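You operate a simulated robot arm through the tools that you are given. There is no shell and no other tool. Be economical: measure what you need, move in short steps, check, and stop when the job is done.

The job below is to be done with a simulated robot arm. You get a single attempt, and the scene is never put back.

TASK
Empty the narrow steel pan into the deep steel drawer and put it away.
Fine: it goes in the bag cupboard drawer; shut both drawers; spill nothing.
Where things are to end (x, y in the base frame): narrow steel pan within 60 mm of [690, -360].

Only the result counts: the job must be done as asked and must still hold three seconds after the hand-in. Knocking over, shifting, dropping, spilling or breaking anything else fails it.

THE ROBOT
A 7-joint arm with a two-finger parallel gripper on a trunk, on a base that drives. Base frame: it is fixed to the floor where the robot stands at the start and does not move with it; the origin is under the middle of the robot, x ahead of it, y to its left, z up. Readings come in mm, degrees, newtons and seconds.
With the tool pointing down near the work surface it reaches from about 100 to 780 mm from the robot's upright axis, wherever it stands. Its first joint turns from -166.0 to 166.0 degrees. Places, roughly: bag cupboard drawer [700, -400, 600]; deep steel drawer [600, 0, 600]; inside of the bag cupboard drawer [700, -400, 600]. Payload 3.91 kg.
Tool frame: the origin (TCP) lies between the finger pads and is the grasp point; the fingertips stand 30 mm ahead of it; z points along the fingers, y is the line along which they close. Largest opening 110 mm; finger width 20, thickness 10; the body of the gripper, 48 by 112 mm, starts 55 mm behind the TCP.
Orientation is told as [roll, pitch, yaw] about the base's x, y, z axes, in that order, counted from this pose: with the fingers straight down and closing along the base's y, the tool's x points along the base's -x, its y along +y and its z along -z.

THE INTERFACE
- The arm moves only by the tool step_arm. Its arguments are lists of equal length, an entry for each row: "grip": the opening in per cent of the stroke, from 0 (shut) to 100 (fully open); "xyz": the shift along the base's x, y, z in mm, a list of three; "delta_rot": the turn, a rotation vector about the base's x, y, z in degrees, a list of three. In form: {"grip": [grip, ...], "xyz": [[x, y, z], ...], "delta_rot": [[ax, ay, az], ...]}. A call has 1 to 10 rows; each row shifts and turns the commanded pose from where the row before left it. A row lasts 0.2 s, in which the tool goes at most 50 mm and 8.6 degrees; a call with a longer step from one row to the next is refused whole, and so is a gripper value outside its range. A pose out of reach is approached as far as the arm can. The call stops where the force on the tool passes 90 N (or 10 N more than at its start, if that is more) or the arm is blocked; 0.2 s more then pass. Each finger travels about 72 mm/s and halts on what it meets, pressing with about 45 N; the grip force reading is that of the motor and also rises with nothing between the fingers. The clock runs only during rows and for 0.2 s after the last one: add rows that do not move to give the fingers time. The reply holds the time, the measured pose of the TCP, the force on the tool along the base axes, the opening and the grip force, in the units named above and with some noise, with the torque about the TCP (base axes, N m) and any sound that the robot's microphone picked up.
- Cameras (640 x 400 px; columns grow to the right, rows downward): "scene" is now at [235.4, -30.4, 1155.6]; the picture's right is [-0.43, -0.90, 0.00], its down [-0.75, 0.35, -0.56] and it looks along [0.51, -0.24, -0.83] (base axes); focal length 214 px, centre (320, 200). "wrist" rides on the gripper at [72, 17, -103] in the tool frame; the picture's right is [-0.23, 0.97, 0.00], its down [-0.76, -0.18, -0.62] and it looks along [-0.61, -0.14, 0.78] (tool axes); focal length 222 px, centre (320, 200). There is no depth. A picture from a camera that has moved, and an enlarged one, comes with that camera's place and axes in the base frame and with its lens.
- capture(camera): a new picture of that camera. It takes no simulated time.
- move_column(by): slides the trunk up (or, below 0, down) by that many mm; the arm and the scene camera ride with it, the base frame stays. It gives what a move gives, with no picture.
- base_move(legs): drives the robot by 1 to 6 legs, each [ahead, left, turn to the left] in mm, mm and degrees, along the robot's own axes; the way and the turn of a leg run together, so that a leg with both is an arc; at most 1500 mm and 180 degrees a leg. The arm and the cameras ride along, it lands a little off, and it stops where it bumps. It gives what a move gives.
- head_to(pan, tilt): turns the head with the scene camera to pan (to the left, within 86 degrees either way) and tilt (down, from -29 to 69), counted from straight ahead of the robot. It gives what a move gives.
- inspect(camera, box): a new picture of the part [left, top, right, bottom] of that camera's present view, enlarged. It takes no simulated time.
- job_done(): hands the job in; it is judged then, once.

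Go step by step. Nothing tells you exact positions but the pictures and the camera data: compare them with the known pose of the tool, close in by small moves and look again before you grip or let go. The budget is 120 turns and 90 pictures, counting those below and the enlarged ones. Unless the task says otherwise, let go and move clear before handing in, and close with one line.

The tools are called after "Emit:" as name(argument=value, ...) on one line, values as JSON. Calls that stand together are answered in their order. step_arm: Moves the arm, as the interface text tells. Its arguments: {"type":"object","properties":{"grip":{"type":"array"},"xyz":{"type":"array"},"delta_rot":{"type":"array"}},"required":["grip","xyz","delta_rot"]} The other tools are called the same way: move_column (by) slides the trunk up or down; base_move (legs) drives the base; head_to (pan, tilt) turns the head that bears the scene camera; capture (camera) takes a picture; inspect (camera, box) takes an enlarged picture of a part of a camera's view; job_done () hands the job in.

At the start:

```text
time: 0.0
position: [340.6, -341.6, 1033.4]
tool_rot: [0.0, -0.1, 0.0]
force: [-0.1, 0.2, 0.6]
moment: [-0.04, 0.0, 0.0]
opening: 110.0
grip_force: 0.0
trunk travel left (down, up): [-369.0, 313.0]
robot x, y, heading: [-1.0, 2.5, 0.0]
head pan, tilt: [-25.3, 55.7]
```

scene: 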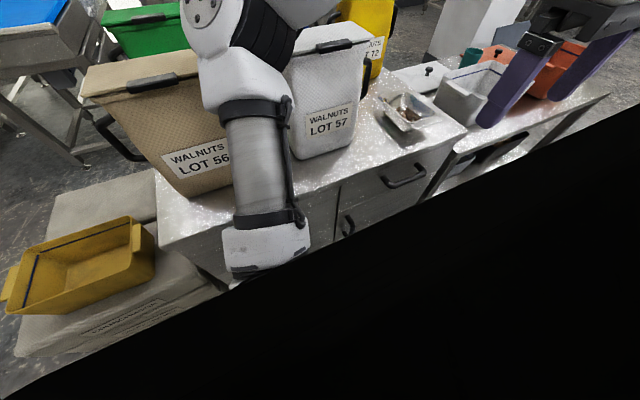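
wrist: 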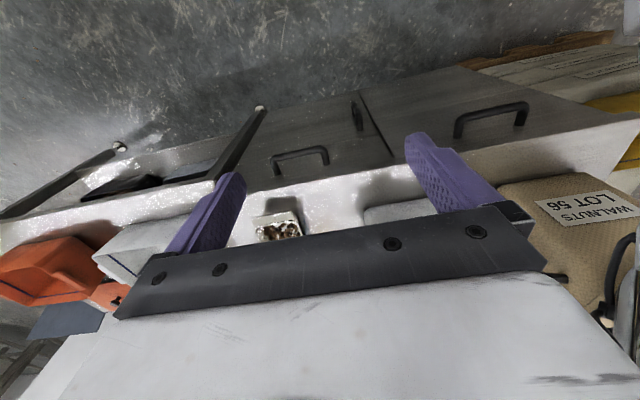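

I see a counter with drawers, bins, and a small steel pan with nuts on the counter. I'll look around with the head before moving.

Emit:
inspect(camera="scene", box=[320, 20, 620, 220])

Emit:
head_to(pan=0, tilt=45)

Emit:
capture(camera="scene")

```text
2.00 times, centred on (470, 120) of scene
camera zoom: at [235.4, -30.4, 1155.6], right [-0.43, -0.9, 0.0], down [-0.75, 0.35, -0.56], along [0.51, -0.24, -0.83], focal length 429 px, centre (20, 360)
```

zoom: 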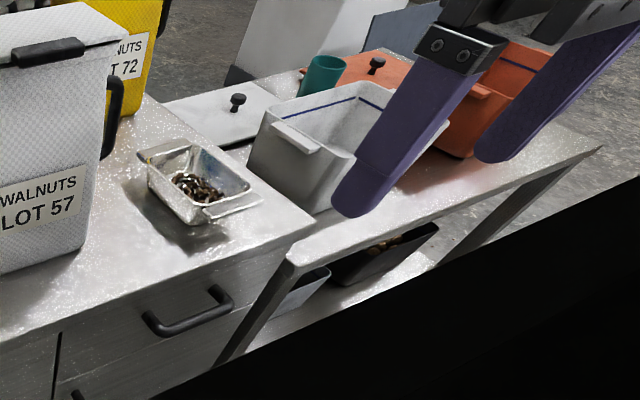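

```text
time: 0.9
position: [339.8, -340.3, 1032.2]
tool_rot: [0.1, 0.0, 0.1]
force: [0.3, 0.6, 0.6]
moment: [-0.04, -0.01, -0.01]
opening: 110.2
grip_force: 0.0
trunk travel left (down, up): [-369.0, 313.0]
robot x, y, heading: [-1.2, -1.0, -0.0]
head pan, tilt: [0.0, 45.0]
```

```text
86 pictures are left
camera scene: at [252.2, 0.0, 1169.9], right [0.0, -1.0, 0.0], down [-0.71, 0.0, -0.71], along [0.71, 0.0, -0.71], focal length 214 px, centre (320, 200)
```

scene: 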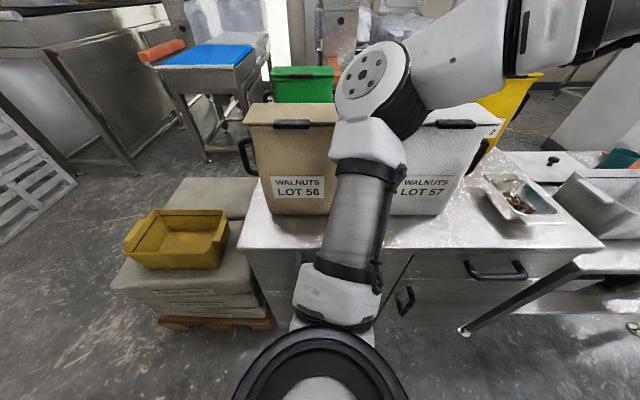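

The right drawer handle sits near (493,-419,688) and the left one near (492,-27,688). The pan is near (600,-475). Next I check the robot's surroundings before driving back.

Emit:
head_to(pan=86, tilt=30)

Emit:
capture(camera="scene")

Emit:
head_to(pan=-86, tilt=30)

Emit:
capture(camera="scene")

Emit:
head_to(pan=-50, tilt=40)

Emit:
capture(camera="scene")

```text
time: 2.5
position: [340.6, -341.8, 1032.5]
tool_rot: [0.0, 0.0, -0.1]
force: [-0.5, 0.1, 0.2]
moment: [-0.02, -0.01, 0.0]
opening: 110.0
grip_force: 0.1
trunk travel left (down, up): [-369.0, 313.0]
robot x, y, heading: [-4.2, -0.3, -0.1]
head pan, tilt: [85.9, 30.0]
```

```text
85 pictures are left
camera scene: at [177.4, 90.3, 1192.5], right [1.0, -0.07, 0.0], down [-0.04, -0.5, -0.87], along [0.06, 0.86, -0.5], focal length 214 px, centre (320, 200)
```

scene: 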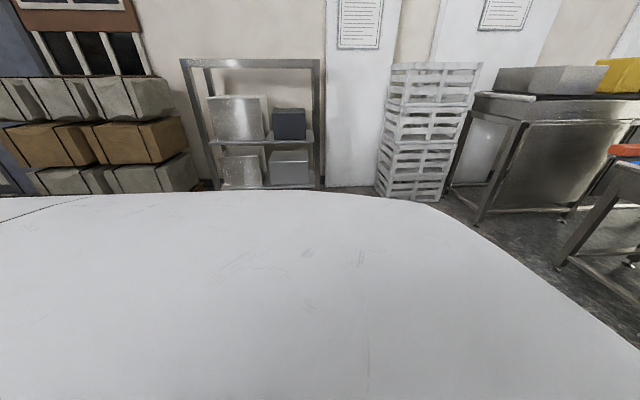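

```text
time: 5.1
position: [339.9, -340.9, 1033.6]
tool_rot: [0.0, 0.0, 0.0]
force: [0.4, 0.5, -0.4]
moment: [0.02, 0.01, 0.02]
opening: 110.1
grip_force: 0.2
trunk travel left (down, up): [-369.0, 313.0]
robot x, y, heading: [-2.1, -0.1, 0.0]
head pan, tilt: [-85.9, 30.0]
```

```text
84 pictures are left
camera scene: at [177.3, -90.1, 1192.6], right [-1.0, -0.07, 0.0], down [-0.04, 0.5, -0.87], along [0.06, -0.86, -0.5], focal length 214 px, centre (320, 200)
```

scene: 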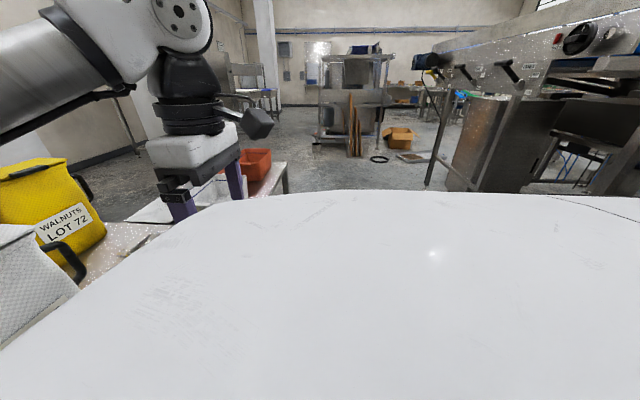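

```text
time: 6.1
position: [339.9, -340.4, 1032.8]
tool_rot: [0.0, 0.0, 0.1]
force: [-0.3, 0.1, 0.4]
moment: [-0.01, 0.0, 0.03]
opening: 110.0
grip_force: 0.2
trunk travel left (down, up): [-369.0, 313.0]
robot x, y, heading: [0.5, 4.5, -0.1]
head pan, tilt: [-50.0, 40.0]
```

```text
83 pictures are left
camera scene: at [225.5, -65.1, 1177.2], right [-0.77, -0.64, 0.0], down [-0.41, 0.49, -0.77], along [0.49, -0.59, -0.64], focal length 214 px, centre (320, 200)
```

scene: 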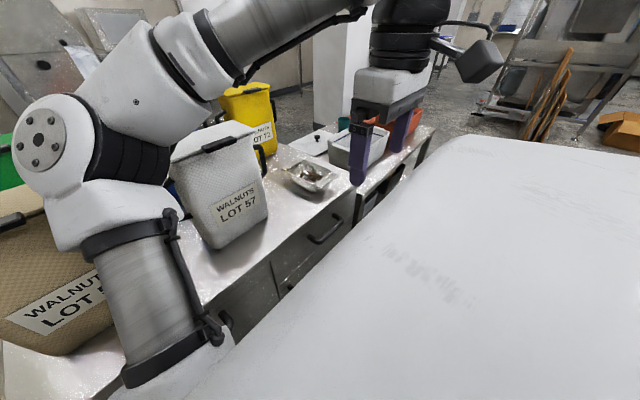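

The space near the robot looks free. I back up 300 mm for a better view and room for the drawers.

Emit:
base_move(legs=[[-300, 0, 0]])

Emit:
head_to(pan=-20, tilt=40)

Emit:
capture(camera="scene")

Emit:
capture(camera="wrist")

```text
time: 8.2
position: [41.2, -341.5, 1033.4]
tool_rot: [0.0, 0.0, -0.2]
force: [-0.4, 0.0, -0.9]
moment: [0.03, 0.0, -0.02]
opening: 109.9
grip_force: 0.1
trunk travel left (down, up): [-369.0, 313.0]
robot x, y, heading: [-298.2, -2.9, -0.2]
head pan, tilt: [-50.0, 40.0]
```

```text
time: 9.1
position: [41.9, -341.4, 1034.0]
tool_rot: [-0.1, -0.1, -0.2]
force: [0.8, 0.1, 0.1]
moment: [0.04, 0.02, 0.0]
opening: 110.1
grip_force: 0.1
trunk travel left (down, up): [-369.0, 313.0]
robot x, y, heading: [-301.5, -3.6, -0.1]
head pan, tilt: [-20.0, 40.0]
```

```text
82 pictures are left
camera scene: at [-46.6, -29.3, 1177.2], right [-0.35, -0.94, 0.0], down [-0.6, 0.22, -0.77], along [0.72, -0.26, -0.64], focal length 214 px, centre (320, 200)
```

scene: 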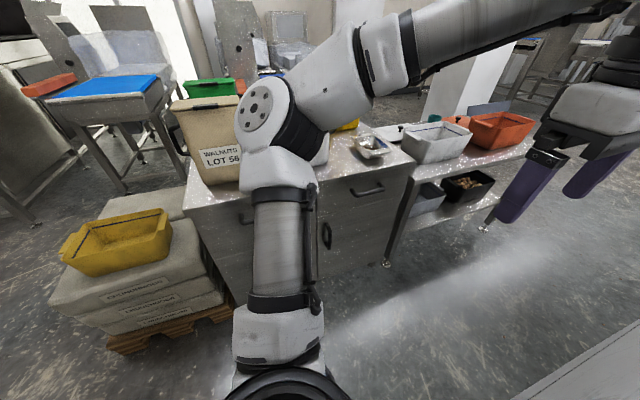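

```text
81 pictures are left
camera wrist: at [-31.1, -324.0, 1136.2], right [0.23, 0.97, 0.0], down [0.76, -0.18, 0.62], along [0.61, -0.14, -0.78], focal length 222 px, centre (320, 200)
```

wrist: 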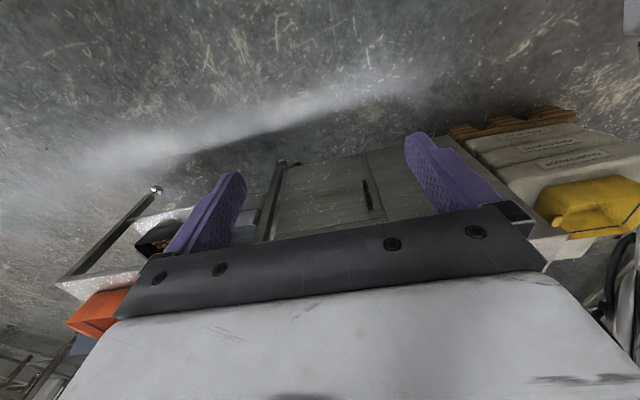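

The cabinet is now visible in full. I zoom in on its front and on the pan.

Emit:
inspect(camera="scene", box=[180, 90, 420, 310])

Emit:
inspect(camera="scene", box=[310, 110, 510, 230])

```text
1.82 times, centred on (300, 200) of scene
camera zoom: at [-46.6, -29.3, 1177.2], right [-0.35, -0.94, 0.0], down [-0.6, 0.22, -0.77], along [0.72, -0.26, -0.64], focal length 390 px, centre (356, 200)
```

zoom: 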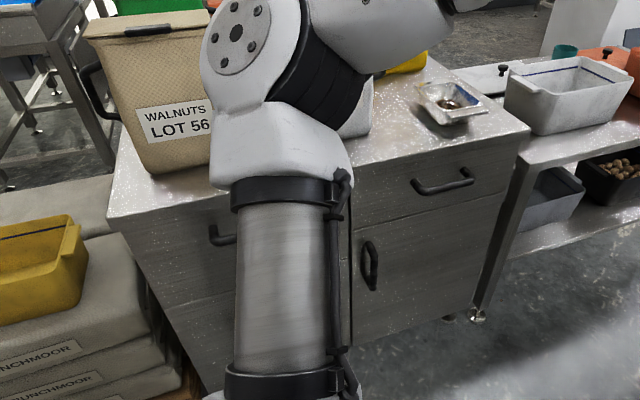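

```text
3.20 times, centred on (410, 170) of scene
camera zoom: at [-46.6, -29.3, 1177.2], right [-0.35, -0.94, 0.0], down [-0.6, 0.22, -0.77], along [0.72, -0.26, -0.64], focal length 686 px, centre (32, 296)
```

zoom: 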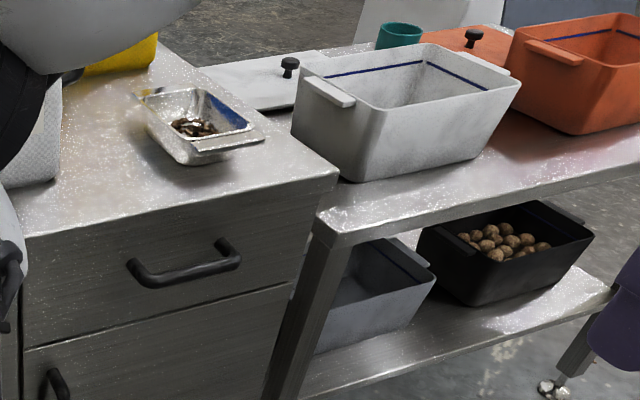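

The counter top is at about z 750. The two drawer handles are at (493,-419,688) on the right and (492,-27,688) on the left. I turn the tool to point forward and bring it toward the left (deep) drawer handle.

Emit:
step_arm(grip=[100, 100, 100, 100, 100, 100, 100, 100, 100, 100], xyz=[[15, 20, -20], [15, 20, -20], [15, 20, -20], [15, 20, -20], [15, 20, -20], [15, 20, -20], [15, 20, -20], [15, 20, -20], [15, 20, -20], [15, 20, -20]], delta_rot=[[0, -8.5, 0], [0, -8.5, 0], [0, -8.5, 0], [0, -8.5, 0], [0, -8.5, 0], [0, -8.5, 0], [0, -8.5, 0], [0, -8.5, 0], [0, -8.5, 0], [0, -8.5, 0]])

Emit:
capture(camera="scene")

```text
time: 11.3
position: [301.9, -228.2, 841.8]
tool_rot: [1.5, -84.8, -1.7]
force: [-0.9, -1.3, 0.1]
moment: [0.01, 0.02, -0.01]
opening: 109.7
grip_force: 0.0
out of reach, approached as far as the arm can: row 2, 3, 4, 5, 6, 7, 8, 9, 10
trunk travel left (down, up): [-369.0, 313.0]
robot x, y, heading: [-299.8, 0.1, 0.1]
head pan, tilt: [-20.0, 40.0]
```

```text
78 pictures are left
camera scene: at [-46.3, -29.4, 1177.2], right [-0.34, -0.94, 0.0], down [-0.6, 0.22, -0.77], along [0.72, -0.26, -0.64], focal length 214 px, centre (320, 200)
```

scene: 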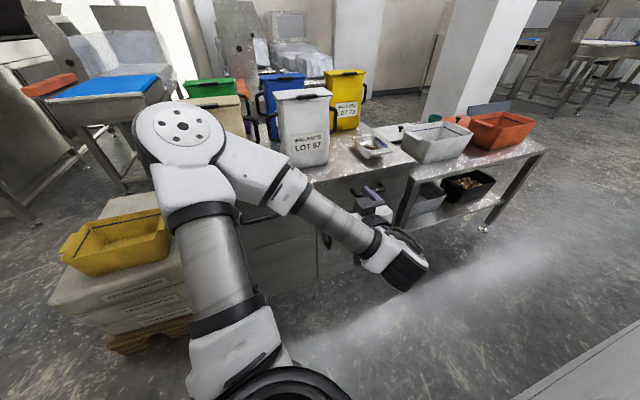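

The tool now points forward at (302,-228,842). I add the roll so the fingers close vertically and check where the commanded pose starts from.

Emit:
step_arm(grip=[100, 100, 100, 100, 100], xyz=[[0, 0, 0], [10, 0, 0], [10, 0, 0], [10, 0, 0], [10, 0, 0]], delta_rot=[[0, 0, 0], [8.5, 0, 0], [8.5, 0, 0], [8.5, 0, 0], [8.5, 0, 0]])

```text
time: 12.5
position: [340.7, -228.8, 842.3]
tool_rot: [82.7, -55.5, -81.2]
force: [-0.4, -0.6, -0.1]
moment: [0.01, 0.03, 0.03]
opening: 109.8
grip_force: 0.0
trunk travel left (down, up): [-369.0, 313.0]
robot x, y, heading: [-299.9, 1.4, -0.2]
head pan, tilt: [-20.0, 40.0]
```

Emit:
step_arm(grip=[100, 100, 100, 100, 100, 100, 100, 100], xyz=[[5, 25, -19], [5, 25, -19], [5, 25, -19], [5, 25, -19], [5, 25, -19], [5, 25, -19], [5, 25, -20], [5, 27, -20]], delta_rot=[[8.5, 0, 0], [8.5, 0, 0], [8.5, 0, 0], [8.5, 0, 0], [8.5, 0, 0], [8.5, 0, 0], [5, 0, 0], [0, 0, -5]])

Emit:
capture(camera="wrist")

Emit:
head_to(pan=0, tilt=45)

Emit:
capture(camera="scene")

```text
time: 14.3
position: [347.4, -124.8, 711.8]
tool_rot: [89.2, 0.3, -88.9]
force: [0.6, 0.2, 0.3]
moment: [0.04, -0.02, -0.02]
opening: 110.0
grip_force: 0.1
out of reach, approached as far as the arm can: row 4, 5, 6, 7, 8
trunk travel left (down, up): [-369.0, 313.0]
robot x, y, heading: [-298.4, -0.4, -0.1]
head pan, tilt: [-20.0, 40.0]
```

```text
77 pictures are left
camera wrist: at [242.3, -52.8, 730.4], right [0.02, -0.23, 0.97], down [-0.61, -0.77, -0.17], along [0.79, -0.59, -0.16], focal length 222 px, centre (320, 200)
```

wrist: 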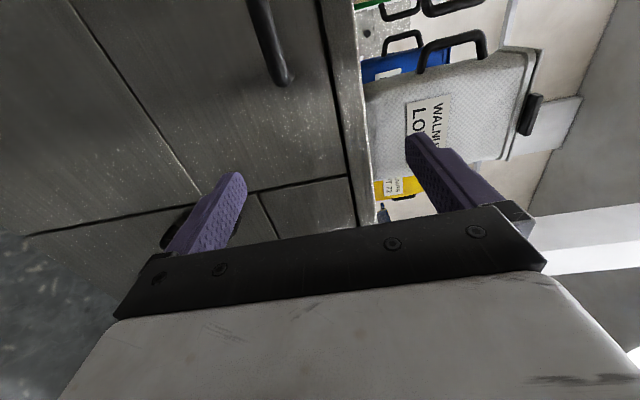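

```text
time: 15.1
position: [348.0, -122.3, 712.5]
tool_rot: [89.1, 0.1, -88.9]
force: [0.1, -0.1, -0.3]
moment: [0.0, -0.03, -0.01]
opening: 110.1
grip_force: 0.1
trunk travel left (down, up): [-369.0, 313.0]
robot x, y, heading: [-296.5, -0.2, 0.2]
head pan, tilt: [0.0, 45.0]
```

```text
76 pictures are left
camera scene: at [-45.0, -0.3, 1170.0], right [0.0, -1.0, 0.0], down [-0.71, 0.0, -0.71], along [0.71, 0.0, -0.71], focal length 214 px, centre (320, 200)
```

scene: 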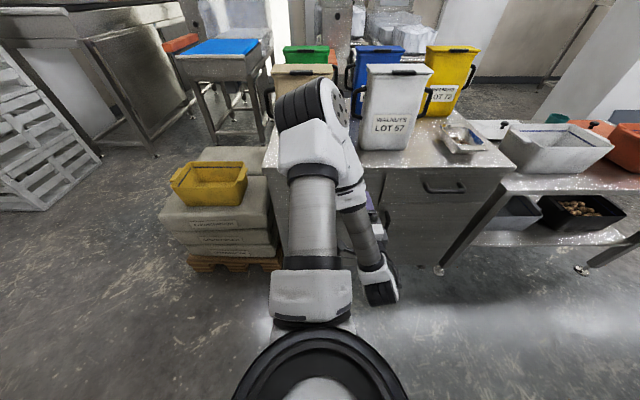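

The arm is cramped here and the shoulder is too close. I back the base up another 220 mm and then align with the left handle.

Emit:
base_move(legs=[[-220, 0, 0]])

Emit:
step_arm(grip=[100, 100, 100, 100, 100, 100, 100], xyz=[[35, 14, -4], [35, 14, -4], [35, 14, -4], [35, 14, -4], [35, 14, -4], [35, 14, -4], [35, 14, 0]], delta_rot=[[0, 0, 0], [0, 0, 0], [0, 0, 0], [0, 0, 0], [0, 0, 0], [0, 0, 0], [0, 0, 0]])

Emit:
capture(camera="wrist")

Emit:
capture(camera="scene")

```text
time: 16.8
position: [129.4, -120.9, 711.9]
tool_rot: [89.0, 0.1, -88.7]
force: [-0.3, 0.0, -0.2]
moment: [-0.02, 0.02, -0.01]
opening: 110.1
grip_force: 0.1
trunk travel left (down, up): [-369.0, 313.0]
robot x, y, heading: [-518.2, -0.4, -0.0]
head pan, tilt: [0.0, 45.0]
```

```text
time: 18.4
position: [322.2, -164.0, 719.6]
tool_rot: [88.3, 0.2, -87.8]
force: [0.6, 0.7, 0.8]
moment: [-0.01, 0.0, 0.02]
opening: 109.7
grip_force: 0.0
out of reach, approached as far as the arm can: row 1, 2, 3, 4, 5, 6, 7
trunk travel left (down, up): [-369.0, 313.0]
robot x, y, heading: [-517.4, -0.2, 0.1]
head pan, tilt: [0.0, 45.0]
```

```text
75 pictures are left
camera wrist: at [215.6, -95.3, 740.3], right [0.04, -0.23, 0.97], down [-0.6, -0.79, -0.16], along [0.8, -0.58, -0.17], focal length 222 px, centre (320, 200)
```

wrist: 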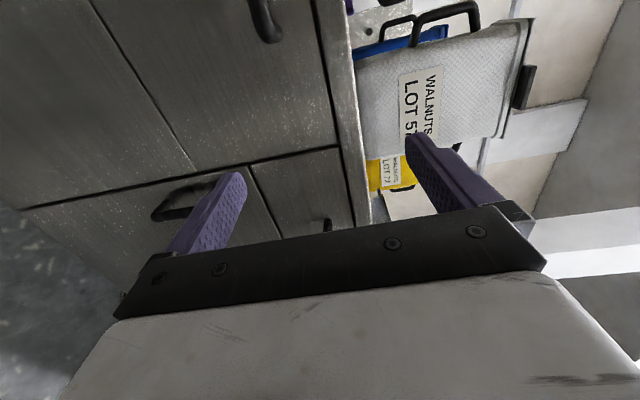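

```text
74 pictures are left
camera scene: at [-264.1, 1.0, 1169.9], right [0.0, -1.0, 0.0], down [-0.71, 0.0, -0.71], along [0.71, 0.0, -0.71], focal length 214 px, centre (320, 200)
```

scene: 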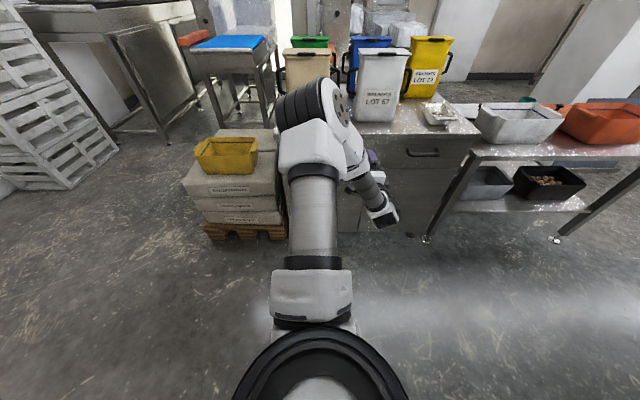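

The arm hits a joint limit with this roll, so I try the opposite roll by turning the wrist 180° the other way in free space.

Emit:
step_arm(grip=[100, 100, 100, 100, 100, 100, 100, 100, 100, 100], xyz=[[0, 0, 10], [0, 0, 10], [0, 0, 10], [0, 0, 10], [0, 0, 10], [0, 0, 10], [0, 0, 0], [0, 0, 0], [0, 0, 0], [0, 0, 0]], delta_rot=[[-8.5, 0, 0], [-8.5, 0, 0], [-8.5, 0, 0], [-8.5, 0, 0], [-8.5, 0, 0], [-8.5, 0, 0], [-8.5, 0, 0], [-8.5, 0, 0], [-8.5, 0, 0], [-8.5, 0, 0]])

Emit:
step_arm(grip=[100, 100, 100, 100, 100, 100, 100, 100, 100, 100], xyz=[[0, 10, 0], [0, 10, 0], [0, 10, 0], [0, 10, 0], [0, 10, -10], [0, 10, -10], [0, 10, -10], [0, 10, -10], [0, 10, -10], [0, 10, -10]], delta_rot=[[-8.5, 0, 0], [-8.5, 0, 0], [-8.5, 0, 0], [-8.5, 0, 0], [-8.5, 0, 0], [-8.5, 0, 0], [-8.5, 0, 0], [-8.5, 0, 0], [-8.5, 0, 0], [-8.5, 0, 0]])

Emit:
capture(camera="scene")

```text
time: 20.6
position: [323.5, -199.0, 774.9]
tool_rot: [70.2, -84.6, -70.4]
force: [-0.4, -0.2, -0.7]
moment: [-0.02, 0.0, -0.02]
opening: 110.1
grip_force: 0.1
out of reach, approached as far as the arm can: row 1, 2, 3, 4, 6, 8, 10
trunk travel left (down, up): [-369.0, 313.0]
robot x, y, heading: [-512.2, 2.2, 0.1]
head pan, tilt: [0.0, 45.0]
```

```text
time: 22.8
position: [299.8, -181.8, 712.9]
tool_rot: [-87.6, -13.1, 89.5]
force: [-0.4, 0.1, 0.0]
moment: [-0.02, 0.01, -0.01]
opening: 110.2
grip_force: 0.1
out of reach, approached as far as the arm can: row 1, 2, 3, 4, 5, 6, 7, 8, 9, 10
trunk travel left (down, up): [-369.0, 313.0]
robot x, y, heading: [-517.8, 2.4, -0.3]
head pan, tilt: [0.0, 45.0]
```

```text
73 pictures are left
camera scene: at [-264.1, 0.9, 1169.9], right [0.0, -1.0, 0.0], down [-0.71, 0.0, -0.71], along [0.71, 0.0, -0.71], focal length 214 px, centre (320, 200)
```

scene: 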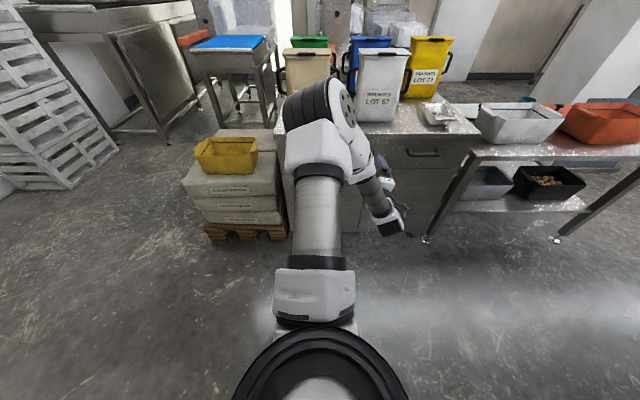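

The wrist pitch limit seems to be what blocks this: the shoulder is too high for a forward-pointing tool. I lower the trunk 280 mm and raise the arm correspondingly.

Emit:
move_column(by=-280)

Emit:
step_arm(grip=[100, 100, 100, 100, 100, 100, 100], xyz=[[0, 18, 38], [0, 18, 38], [0, 18, 38], [10, 18, 38], [10, 20, 38], [20, 20, 38], [20, 20, 34]], delta_rot=[[0, 0, 0], [0, 0, 0], [0, 0, 0], [0, 0, 0], [0, 0, 0], [0, 0, 0], [0, 0, 0]])

Emit:
capture(camera="wrist")

Emit:
capture(camera="scene")

```text
time: 25.6
position: [300.6, -180.6, 432.2]
tool_rot: [-87.5, -13.0, 89.6]
force: [0.2, 0.1, -0.3]
moment: [-0.03, -0.01, -0.03]
opening: 110.1
grip_force: 0.1
trunk travel left (down, up): [-89.0, 593.0]
robot x, y, heading: [-517.0, 0.9, -0.1]
head pan, tilt: [0.0, 45.0]
```

```text
time: 27.2
position: [359.1, -97.2, 661.4]
tool_rot: [-87.5, -13.1, 89.6]
force: [0.2, -0.8, -0.3]
moment: [0.02, -0.01, 0.05]
opening: 110.0
grip_force: 0.1
out of reach, approached as far as the arm can: row 1, 2, 3
trunk travel left (down, up): [-89.0, 593.0]
robot x, y, heading: [-517.4, -0.9, -0.4]
head pan, tilt: [0.0, 45.0]
```

```text
72 pictures are left
camera wrist: at [253.5, -164.1, 632.7], right [-0.04, 0.44, -0.9], down [-0.61, 0.7, 0.37], along [0.79, 0.56, 0.24], focal length 222 px, centre (320, 200)
```

wrist: 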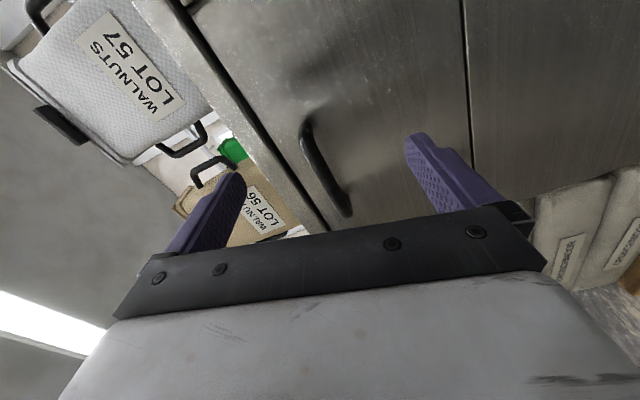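

```text
71 pictures are left
camera scene: at [-264.1, 0.8, 889.9], right [0.0, -1.0, 0.0], down [-0.71, 0.0, -0.71], along [0.71, 0.0, -0.71], focal length 214 px, centre (320, 200)
```

scene: 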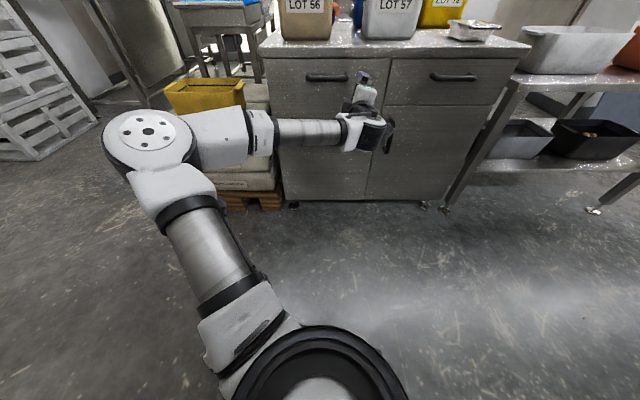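

Now the arm has room and both drawers can be seen. I correct the roll and align ahead of the left handle.

Emit:
step_arm(grip=[100, 100, 100, 100, 100], xyz=[[0, 18, 6], [0, 18, 6], [20, 18, 7], [30, 18, 7], [20, 0, 0]], delta_rot=[[-6.5, 0, 0], [-6.5, 0, 0], [0, 0, 0], [0, 0, 0], [0, 0, 0]])

Emit:
capture(camera="wrist")

Emit:
inspect(camera="scene", box=[250, 20, 450, 145])

```text
time: 28.4
position: [428.5, -25.5, 687.9]
tool_rot: [-87.7, -0.2, 89.5]
force: [0.2, 0.8, 0.5]
moment: [-0.01, 0.02, 0.02]
opening: 110.0
grip_force: 0.1
trunk travel left (down, up): [-89.0, 593.0]
robot x, y, heading: [-514.6, 0.3, 0.1]
head pan, tilt: [0.0, 45.0]
```

```text
70 pictures are left
camera wrist: at [323.9, -97.5, 674.2], right [-0.04, 0.23, -0.97], down [-0.61, 0.77, 0.21], along [0.79, 0.6, 0.11], focal length 222 px, centre (320, 200)
```

wrist: 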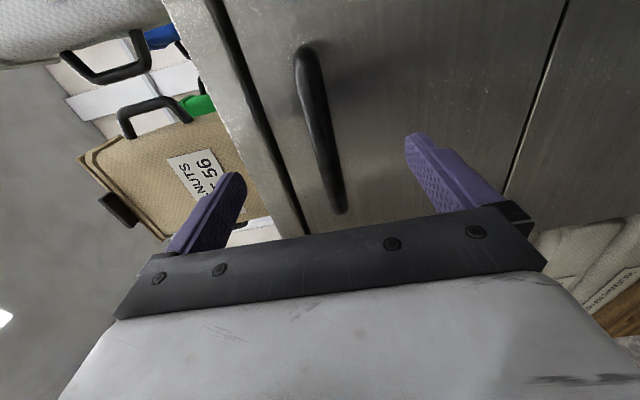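

```text
3.20 times, centred on (350, 82) of scene
camera zoom: at [-264.1, 0.9, 890.0], right [0.0, -1.0, 0.0], down [-0.71, 0.0, -0.71], along [0.71, 0.0, -0.71], focal length 686 px, centre (224, 576)
```

zoom: 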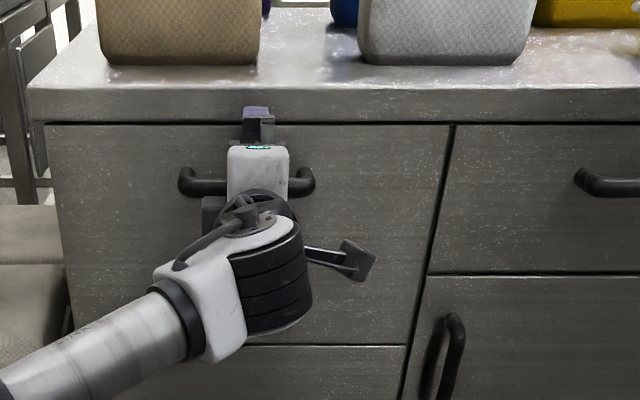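

Alignment looks good. I partly close the fingers, advance to the handle and look again.

Emit:
step_arm(grip=[45, 45, 45, 45, 45, 45], xyz=[[0, 0, 0], [0, 0, 0], [0, 0, 0], [15, 0, 0], [15, 0, 0], [15, 0, 0]], delta_rot=[[0, 0, 0], [0, 0, 0], [0, 0, 0], [0, 0, 0], [0, 0, 0], [0, 0, 0]])

Emit:
capture(camera="wrist")

```text
time: 29.9
position: [472.5, -27.1, 688.2]
tool_rot: [-87.6, -0.1, 89.6]
force: [1.7, -1.2, 0.8]
moment: [-0.03, 0.01, 0.03]
opening: 49.6
grip_force: 0.1
trunk travel left (down, up): [-89.0, 593.0]
robot x, y, heading: [-516.3, 1.7, 0.1]
head pan, tilt: [0.0, 45.0]
```

```text
68 pictures are left
camera wrist: at [369.0, -98.3, 675.5], right [-0.04, 0.23, -0.97], down [-0.61, 0.77, 0.21], along [0.79, 0.6, 0.11], focal length 222 px, centre (320, 200)
```

wrist: 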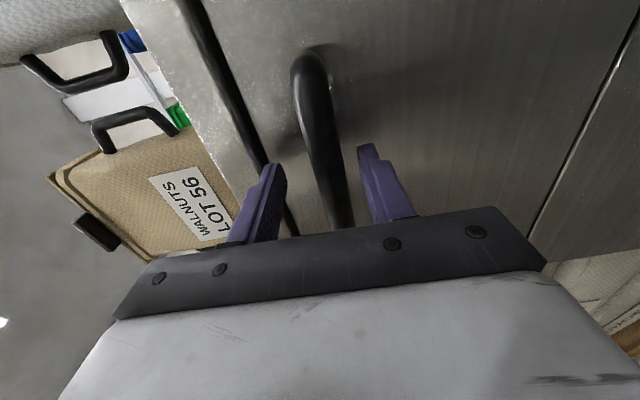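

The bar lies between the fingers. I advance a bit more and close.

Emit:
step_arm(grip=[45, 45, 0, 0, 0, 0], xyz=[[8, 0, 0], [7, 0, 0], [0, 0, 0], [0, 0, 0], [0, 0, 0], [0, 0, 0]], delta_rot=[[0, 0, 0], [0, 0, 0], [0, 0, 0], [0, 0, 0], [0, 0, 0], [0, 0, 0]])

Emit:
capture(camera="wrist")

```text
time: 31.2
position: [489.0, -26.2, 680.5]
tool_rot: [-86.9, -0.1, 89.5]
force: [-58.1, 4.7, -43.5]
moment: [-0.34, -0.71, 0.29]
opening: 17.6
grip_force: 45.2
trunk travel left (down, up): [-89.0, 593.0]
robot x, y, heading: [-516.4, 1.7, 0.3]
head pan, tilt: [0.0, 45.0]
```

```text
67 pictures are left
camera wrist: at [384.0, -98.4, 668.7], right [-0.05, 0.23, -0.97], down [-0.61, 0.77, 0.21], along [0.79, 0.6, 0.1], focal length 222 px, centre (320, 200)
```

wrist: 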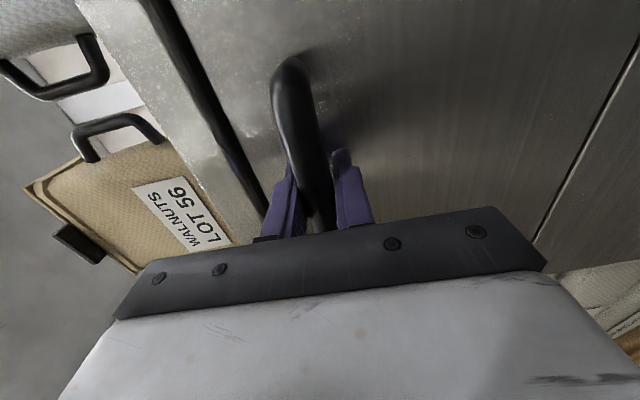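

The bar is gripped (17.6 mm). I pull toward the robot in small steps.

Emit:
step_arm(grip=[0, 0, 0, 0, 0, 0], xyz=[[-8, 0, 0], [-12, 0, 0], [-20, 0, 0], [-20, 0, 0], [-20, 0, 0], [-20, 0, 0]], delta_rot=[[0, 0, 0], [0, 0, 0], [0, 0, 0], [0, 0, 0], [0, 0, 0], [0, 0, 0]])

Emit:
capture(camera="scene")

```text
time: 32.6
position: [391.5, -26.7, 680.2]
tool_rot: [-87.0, -0.3, 89.6]
force: [2.2, -2.4, -34.5]
moment: [-0.22, -0.44, 0.63]
opening: 18.0
grip_force: 44.6
trunk travel left (down, up): [-89.0, 593.0]
robot x, y, heading: [-514.2, 0.8, -0.0]
head pan, tilt: [0.0, 45.0]
```

```text
66 pictures are left
camera scene: at [-262.0, 0.8, 888.9], right [0.0, -1.0, 0.0], down [-0.71, 0.0, -0.7], along [0.7, 0.0, -0.71], focal length 214 px, centre (320, 200)
```

scene: 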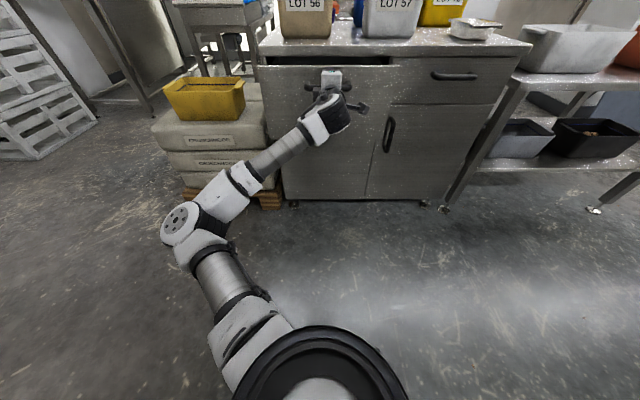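

The drawer is opening smoothly. I pull another 180 mm.

Emit:
step_arm(grip=[0, 0, 0, 0, 0, 0, 0, 0, 0], xyz=[[-20, 0, 0], [-20, 0, 0], [-20, 0, 0], [-20, 0, 0], [-20, 0, 0], [-20, 0, 0], [-20, 0, 0], [-20, 0, 0], [-20, 0, 0]], delta_rot=[[0, 0, 0], [0, 0, 0], [0, 0, 0], [0, 0, 0], [0, 0, 0], [0, 0, 0], [0, 0, 0], [0, 0, 0], [0, 0, 0]])

Emit:
capture(camera="scene")

```text
time: 34.6
position: [211.9, -27.5, 680.9]
tool_rot: [-86.9, -0.3, 89.5]
force: [28.2, -0.4, -35.5]
moment: [-0.29, -0.18, 0.07]
opening: 17.9
grip_force: 44.9
trunk travel left (down, up): [-89.0, 593.0]
robot x, y, heading: [-514.5, -1.7, -0.1]
head pan, tilt: [0.0, 45.0]
```

```text
65 pictures are left
camera scene: at [-261.2, 0.7, 889.0], right [0.0, -1.0, 0.0], down [-0.71, 0.0, -0.7], along [0.7, 0.0, -0.71], focal length 214 px, centre (320, 200)
```

scene: 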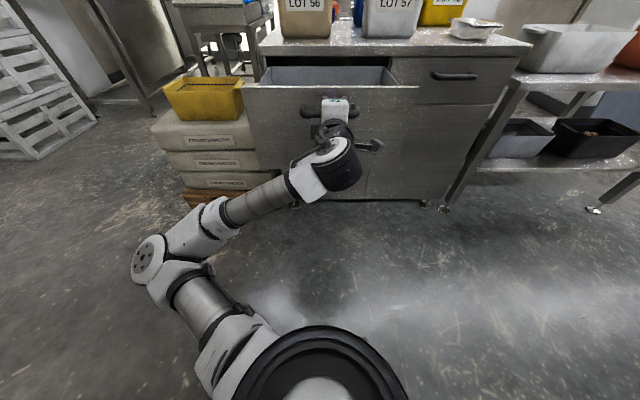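

The left drawer is open about 277 mm. I release, back off, and shift the base right to reach the right handle.

Emit:
step_arm(grip=[45, 45, 45, 45, 45, 45, 45], xyz=[[0, 0, 0], [0, 0, 4], [0, 0, 0], [-20, 0, 0], [-30, 0, 0], [-30, 0, 0], [-20, 0, 0]], delta_rot=[[0, 0, 0], [0, 0, 0], [0, 0, 0], [0, 0, 0], [0, 0, 0], [0, 0, 0], [0, 0, 0]])

Emit:
base_move(legs=[[0, -440, 0]])

Emit:
capture(camera="scene")

```text
time: 36.2
position: [152.4, -29.9, 720.0]
tool_rot: [-87.5, 0.0, 89.7]
force: [-0.1, -1.0, 0.1]
moment: [0.0, 0.01, -0.01]
opening: 49.3
grip_force: 0.0
out of reach, approached as far as the arm can: row 5, 6, 7
trunk travel left (down, up): [-89.0, 593.0]
robot x, y, heading: [-517.2, 1.1, -0.1]
head pan, tilt: [0.0, 45.0]
```

```text
time: 40.2
position: [152.3, -469.4, 719.7]
tool_rot: [-87.4, -0.1, 89.5]
force: [0.0, -0.8, 0.1]
moment: [0.0, 0.01, 0.02]
opening: 49.7
grip_force: 0.0
trunk travel left (down, up): [-89.0, 593.0]
robot x, y, heading: [-515.7, -438.0, -0.0]
head pan, tilt: [0.0, 45.0]
```

```text
64 pictures are left
camera scene: at [-264.5, -436.6, 889.9], right [0.0, -1.0, 0.0], down [-0.71, 0.0, -0.71], along [0.71, 0.0, -0.71], focal length 214 px, centre (320, 200)
```

scene: 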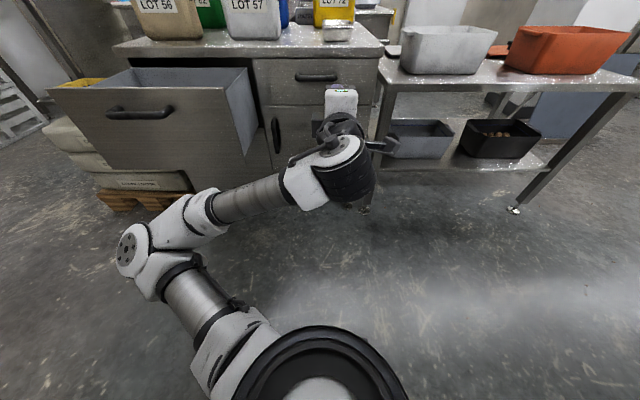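

Emit:
step_arm(grip=[45, 45, 45, 45, 45, 45, 45, 45, 45], xyz=[[32, 6, -5], [32, 6, -5], [32, 6, -5], [32, 6, -5], [32, 6, -5], [32, 6, -5], [32, 6, -5], [32, 6, -5], [32, 0, 0]], delta_rot=[[0, 0, 0], [0, 0, 0], [0, 0, 0], [0, 0, 0], [0, 0, 0], [0, 0, 0], [0, 0, 0], [0, 0, 0], [0, 0, 0]])

Emit:
capture(camera="wrist")

Emit:
capture(camera="scene")

```text
time: 42.2
position: [440.5, -422.7, 679.3]
tool_rot: [-87.6, -0.2, 89.4]
force: [0.5, -0.1, -0.3]
moment: [0.0, 0.02, 0.01]
opening: 49.5
grip_force: 0.0
trunk travel left (down, up): [-89.0, 593.0]
robot x, y, heading: [-516.6, -435.8, 0.1]
head pan, tilt: [0.0, 45.0]
```

```text
63 pictures are left
camera wrist: at [335.5, -493.8, 665.7], right [-0.04, 0.23, -0.97], down [-0.61, 0.77, 0.21], along [0.79, 0.6, 0.11], focal length 222 px, centre (320, 200)
```

wrist: 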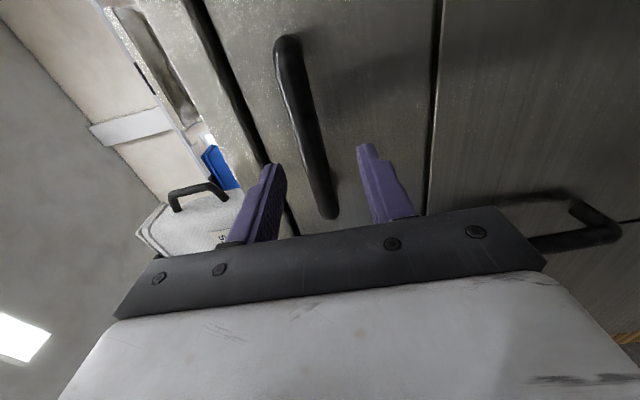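

```text
62 pictures are left
camera scene: at [-264.5, -436.6, 890.0], right [0.0, -1.0, 0.0], down [-0.71, 0.0, -0.71], along [0.71, 0.0, -0.71], focal length 214 px, centre (320, 200)
```

scene: 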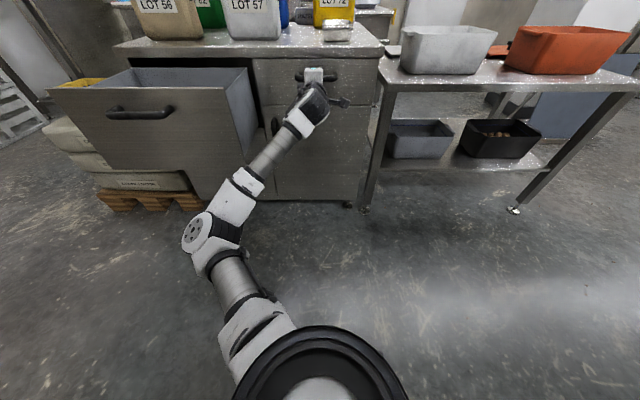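

Emit:
step_arm(grip=[45, 45, 45, 0, 0, 0, 0], xyz=[[15, 0, 0], [15, 0, 0], [11, 0, 0], [0, 0, 0], [0, 0, 0], [0, 0, 0], [0, 0, 0]], delta_rot=[[0, 0, 0], [0, 0, 0], [0, 0, 0], [0, 0, 0], [0, 0, 0], [0, 0, 0], [0, 0, 0]])

```text
time: 43.8
position: [480.4, -421.2, 680.1]
tool_rot: [-87.6, -0.2, 89.5]
force: [1.5, -0.2, 5.8]
moment: [-0.2, -0.01, -0.1]
opening: 17.7
grip_force: 44.8
trunk travel left (down, up): [-89.0, 593.0]
robot x, y, heading: [-517.8, -437.9, -0.0]
head pan, tilt: [0.0, 45.0]
```

Gripped cleanly. I pull the drawer open.

Emit:
step_arm(grip=[0, 0, 0, 0, 0, 0, 0, 0, 0, 0], xyz=[[-20, 0, 0], [-26, 0, 0], [-28, 0, 0], [-28, 0, 0], [-28, 0, 0], [-28, 0, 0], [-28, 0, 0], [-28, 0, 0], [-28, 0, 0], [-28, 0, 0]], delta_rot=[[0, 0, 0], [0, 0, 0], [0, 0, 0], [0, 0, 0], [0, 0, 0], [0, 0, 0], [0, 0, 0], [0, 0, 0], [0, 0, 0], [0, 0, 0]])

Emit:
capture(camera="scene")

```text
time: 44.8
position: [394.0, -422.8, 681.5]
tool_rot: [-85.7, -1.2, 90.4]
force: [1.8, 13.2, -54.7]
moment: [-0.74, -0.03, 1.17]
opening: 17.8
grip_force: 45.6
trunk travel left (down, up): [-89.0, 593.0]
robot x, y, heading: [-520.2, -435.4, 0.1]
head pan, tilt: [0.0, 45.0]
stopped in row 4: the force on the tool passed its limit at 97 N (the readings are from after the stop); the commanded pose is now the measured one
```

```text
61 pictures are left
camera scene: at [-266.9, -437.8, 896.0], right [0.0, -1.0, -0.01], down [-0.7, 0.0, -0.71], along [0.71, 0.01, -0.7], focal length 214 px, centre (320, 200)
```

scene: 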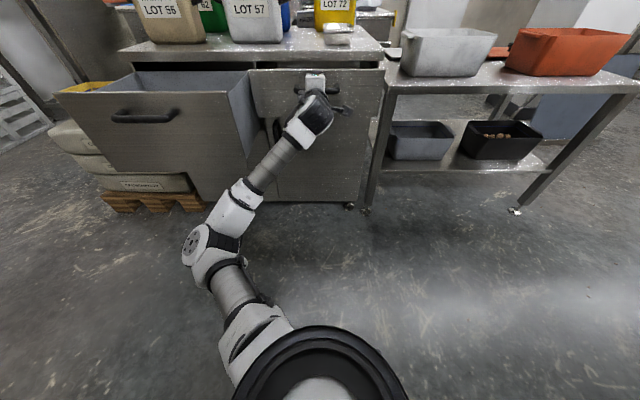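

The pull stopped at 86 mm with a force peak. I check what is happening before going on.

Emit:
step_arm(grip=[0, 0], xyz=[[0, 0, 0], [0, 0, 0]], delta_rot=[[0, 0, 0], [0, 0, 0]])

Emit:
inspect(camera="scene", box=[220, 20, 420, 145])

Emit:
capture(camera="wrist")

```text
time: 45.4
position: [392.2, -422.9, 681.2]
tool_rot: [-85.6, -0.9, 90.3]
force: [3.1, 13.0, -60.3]
moment: [-0.72, -0.04, 0.04]
opening: 17.6
grip_force: 44.8
trunk travel left (down, up): [-89.0, 593.0]
robot x, y, heading: [-518.6, -437.1, 0.1]
head pan, tilt: [0.0, 45.0]
```

```text
3.20 times, centred on (320, 82) of scene
camera zoom: at [-266.5, -438.3, 896.4], right [0.0, -1.0, 0.0], down [-0.7, 0.0, -0.71], along [0.71, 0.0, -0.7], focal length 686 px, centre (320, 576)
```

zoom: 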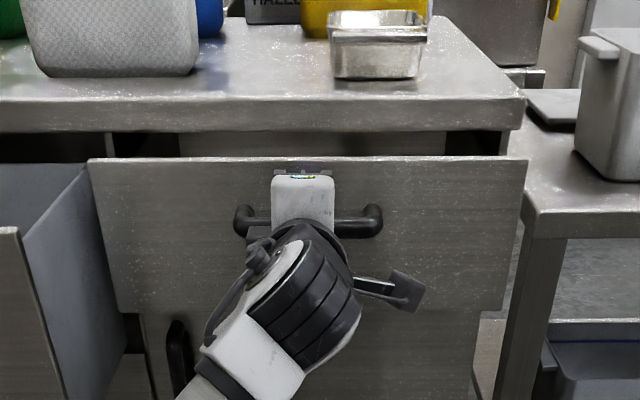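

```text
59 pictures are left
camera wrist: at [288.5, -495.5, 670.5], right [-0.08, 0.24, -0.97], down [-0.61, 0.75, 0.24], along [0.79, 0.61, 0.09], focal length 222 px, centre (320, 200)
```

wrist: 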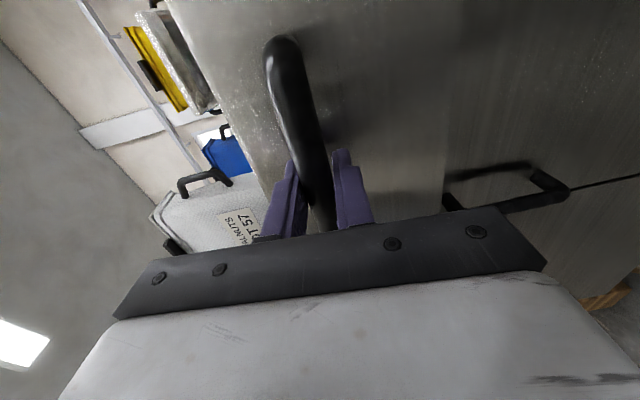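

The robot body is slightly pitched, but nothing seems to collide. I try again with gentler pulls.

Emit:
step_arm(grip=[0, 0, 0], xyz=[[-6, 0, 0], [-6, 0, 0], [-6, 0, 0]], delta_rot=[[0, 0, 0], [0, 0, 0], [0, 0, 0]])

Emit:
capture(camera="scene")

```text
time: 46.1
position: [376.7, -422.6, 681.4]
tool_rot: [-84.9, -1.4, 90.6]
force: [2.8, 28.1, -83.4]
moment: [-0.62, -0.1, -0.14]
opening: 17.7
grip_force: 44.7
trunk travel left (down, up): [-89.0, 593.0]
robot x, y, heading: [-516.0, -434.5, 0.1]
head pan, tilt: [0.0, 45.0]
```

```text
58 pictures are left
camera scene: at [-264.4, -438.7, 897.9], right [0.0, -1.0, -0.01], down [-0.71, 0.0, -0.71], along [0.71, 0.0, -0.71], focal length 214 px, centre (320, 200)
```

scene: 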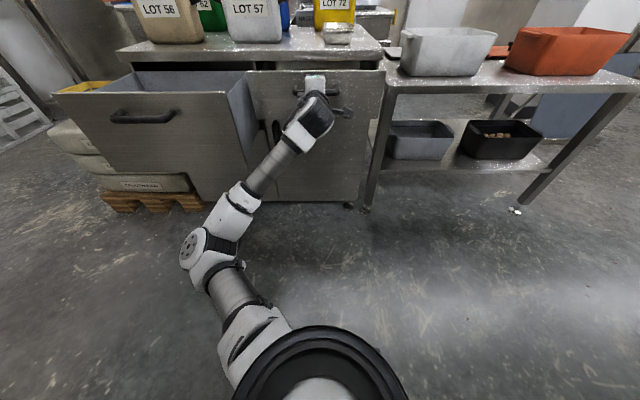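

The drawer itself moves freely, but the robot trunk is being lifted, probably because the folded upper arm touches its own base. I release and use the base to back away instead.

Emit:
step_arm(grip=[45, 45, 45], xyz=[[0, 0, 0], [0, 0, 0], [0, 0, 0]], delta_rot=[[0, 0, 0], [0, 0, 0], [0, 0, 0]])

Emit:
base_move(legs=[[-150, 0, 0]])

Emit:
head_to(pan=10, tilt=69)

Emit:
capture(camera="scene")

```text
time: 47.0
position: [371.6, -429.1, 694.8]
tool_rot: [-87.4, -1.4, 89.7]
force: [0.3, -0.5, -0.5]
moment: [-0.02, 0.02, 0.0]
opening: 49.4
grip_force: 0.1
trunk travel left (down, up): [-89.0, 593.0]
robot x, y, heading: [-516.5, -438.7, -0.1]
head pan, tilt: [0.0, 45.0]
```

```text
time: 48.3
position: [225.7, -426.9, 694.0]
tool_rot: [-87.2, -1.6, 89.8]
force: [0.4, 0.9, -0.2]
moment: [-0.02, 0.0, 0.03]
opening: 49.5
grip_force: 0.0
trunk travel left (down, up): [-89.0, 593.0]
robot x, y, heading: [-664.5, -438.3, -0.1]
head pan, tilt: [0.0, 45.0]
```

```text
time: 49.2
position: [222.5, -428.0, 698.5]
tool_rot: [-87.6, -1.9, 89.7]
force: [0.9, 0.1, -1.4]
moment: [0.0, 0.04, -0.04]
opening: 49.6
grip_force: 0.0
trunk travel left (down, up): [-89.0, 593.0]
robot x, y, heading: [-661.8, -437.3, 0.0]
head pan, tilt: [10.0, 68.8]
```

```text
57 pictures are left
camera scene: at [-442.8, -428.3, 867.0], right [0.17, -0.98, 0.0], down [-0.91, -0.16, -0.37], along [0.37, 0.07, -0.93], focal length 214 px, centre (320, 200)
```

scene: 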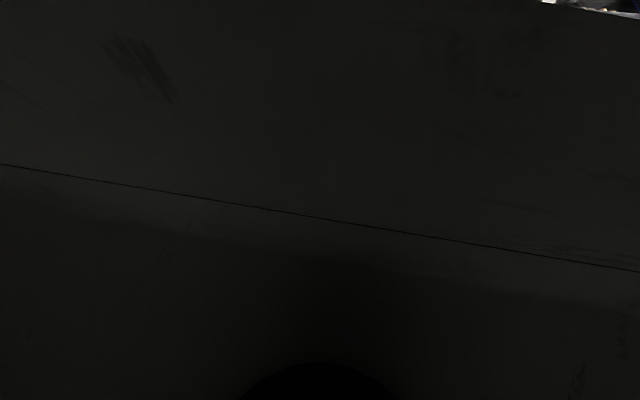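

Emit:
head_to(pan=0, tilt=45)

Emit:
capture(camera="scene")

```text
time: 50.1
position: [222.9, -427.1, 698.2]
tool_rot: [-87.7, -1.9, 89.8]
force: [-0.3, -0.3, 0.1]
moment: [-0.01, -0.01, 0.02]
opening: 49.5
grip_force: 0.1
trunk travel left (down, up): [-89.0, 593.0]
robot x, y, heading: [-664.9, -439.7, 0.2]
head pan, tilt: [0.0, 45.0]
```

```text
56 pictures are left
camera scene: at [-416.8, -437.9, 895.9], right [0.0, -1.0, 0.0], down [-0.7, 0.0, -0.71], along [0.71, 0.0, -0.7], focal length 214 px, centre (320, 200)
```

scene: 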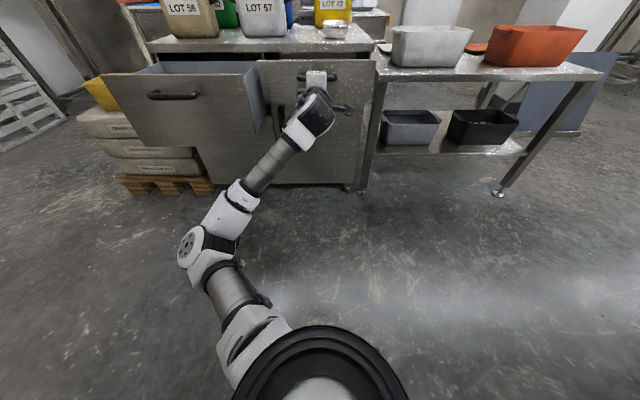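

Emit:
step_arm(grip=[45, 45, 45, 45, 45], xyz=[[25, 1, -3], [25, 1, -3], [25, 1, -4], [25, 1, -4], [20, 1, -4]], delta_rot=[[0, 0, 0], [0, 0, 0], [0, 0, 0], [0, 0, 0], [0, 0, 0]])

Emit:
capture(camera="scene")

Emit:
capture(camera="wrist")

```text
time: 51.3
position: [346.8, -421.5, 665.3]
tool_rot: [-87.1, -1.2, 89.7]
force: [-2.5, 1.1, 6.2]
moment: [-0.17, -0.31, 0.09]
opening: 52.7
grip_force: 3.8
trunk travel left (down, up): [-89.0, 593.0]
robot x, y, heading: [-662.9, -435.4, -0.1]
head pan, tilt: [0.0, 45.0]
```

```text
55 pictures are left
camera scene: at [-413.3, -435.8, 888.6], right [0.0, -1.0, 0.0], down [-0.7, 0.0, -0.71], along [0.71, 0.0, -0.7], focal length 214 px, centre (320, 200)
```

scene: 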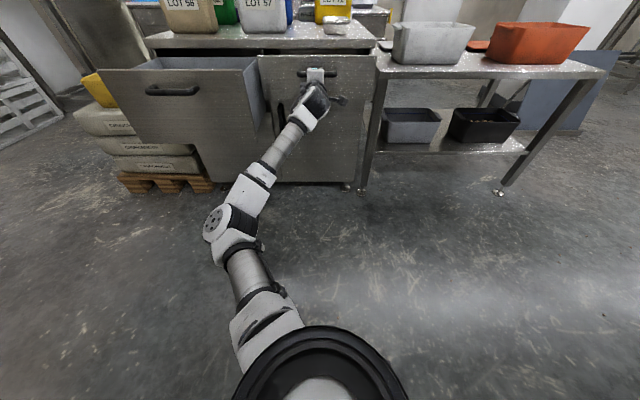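

```text
54 pictures are left
camera wrist: at [241.6, -493.9, 651.7], right [-0.05, 0.25, -0.97], down [-0.61, 0.76, 0.23], along [0.79, 0.6, 0.11], focal length 222 px, centre (320, 200)
```

wrist: 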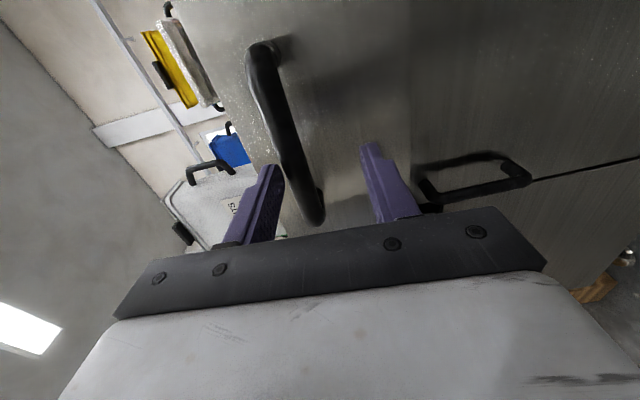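

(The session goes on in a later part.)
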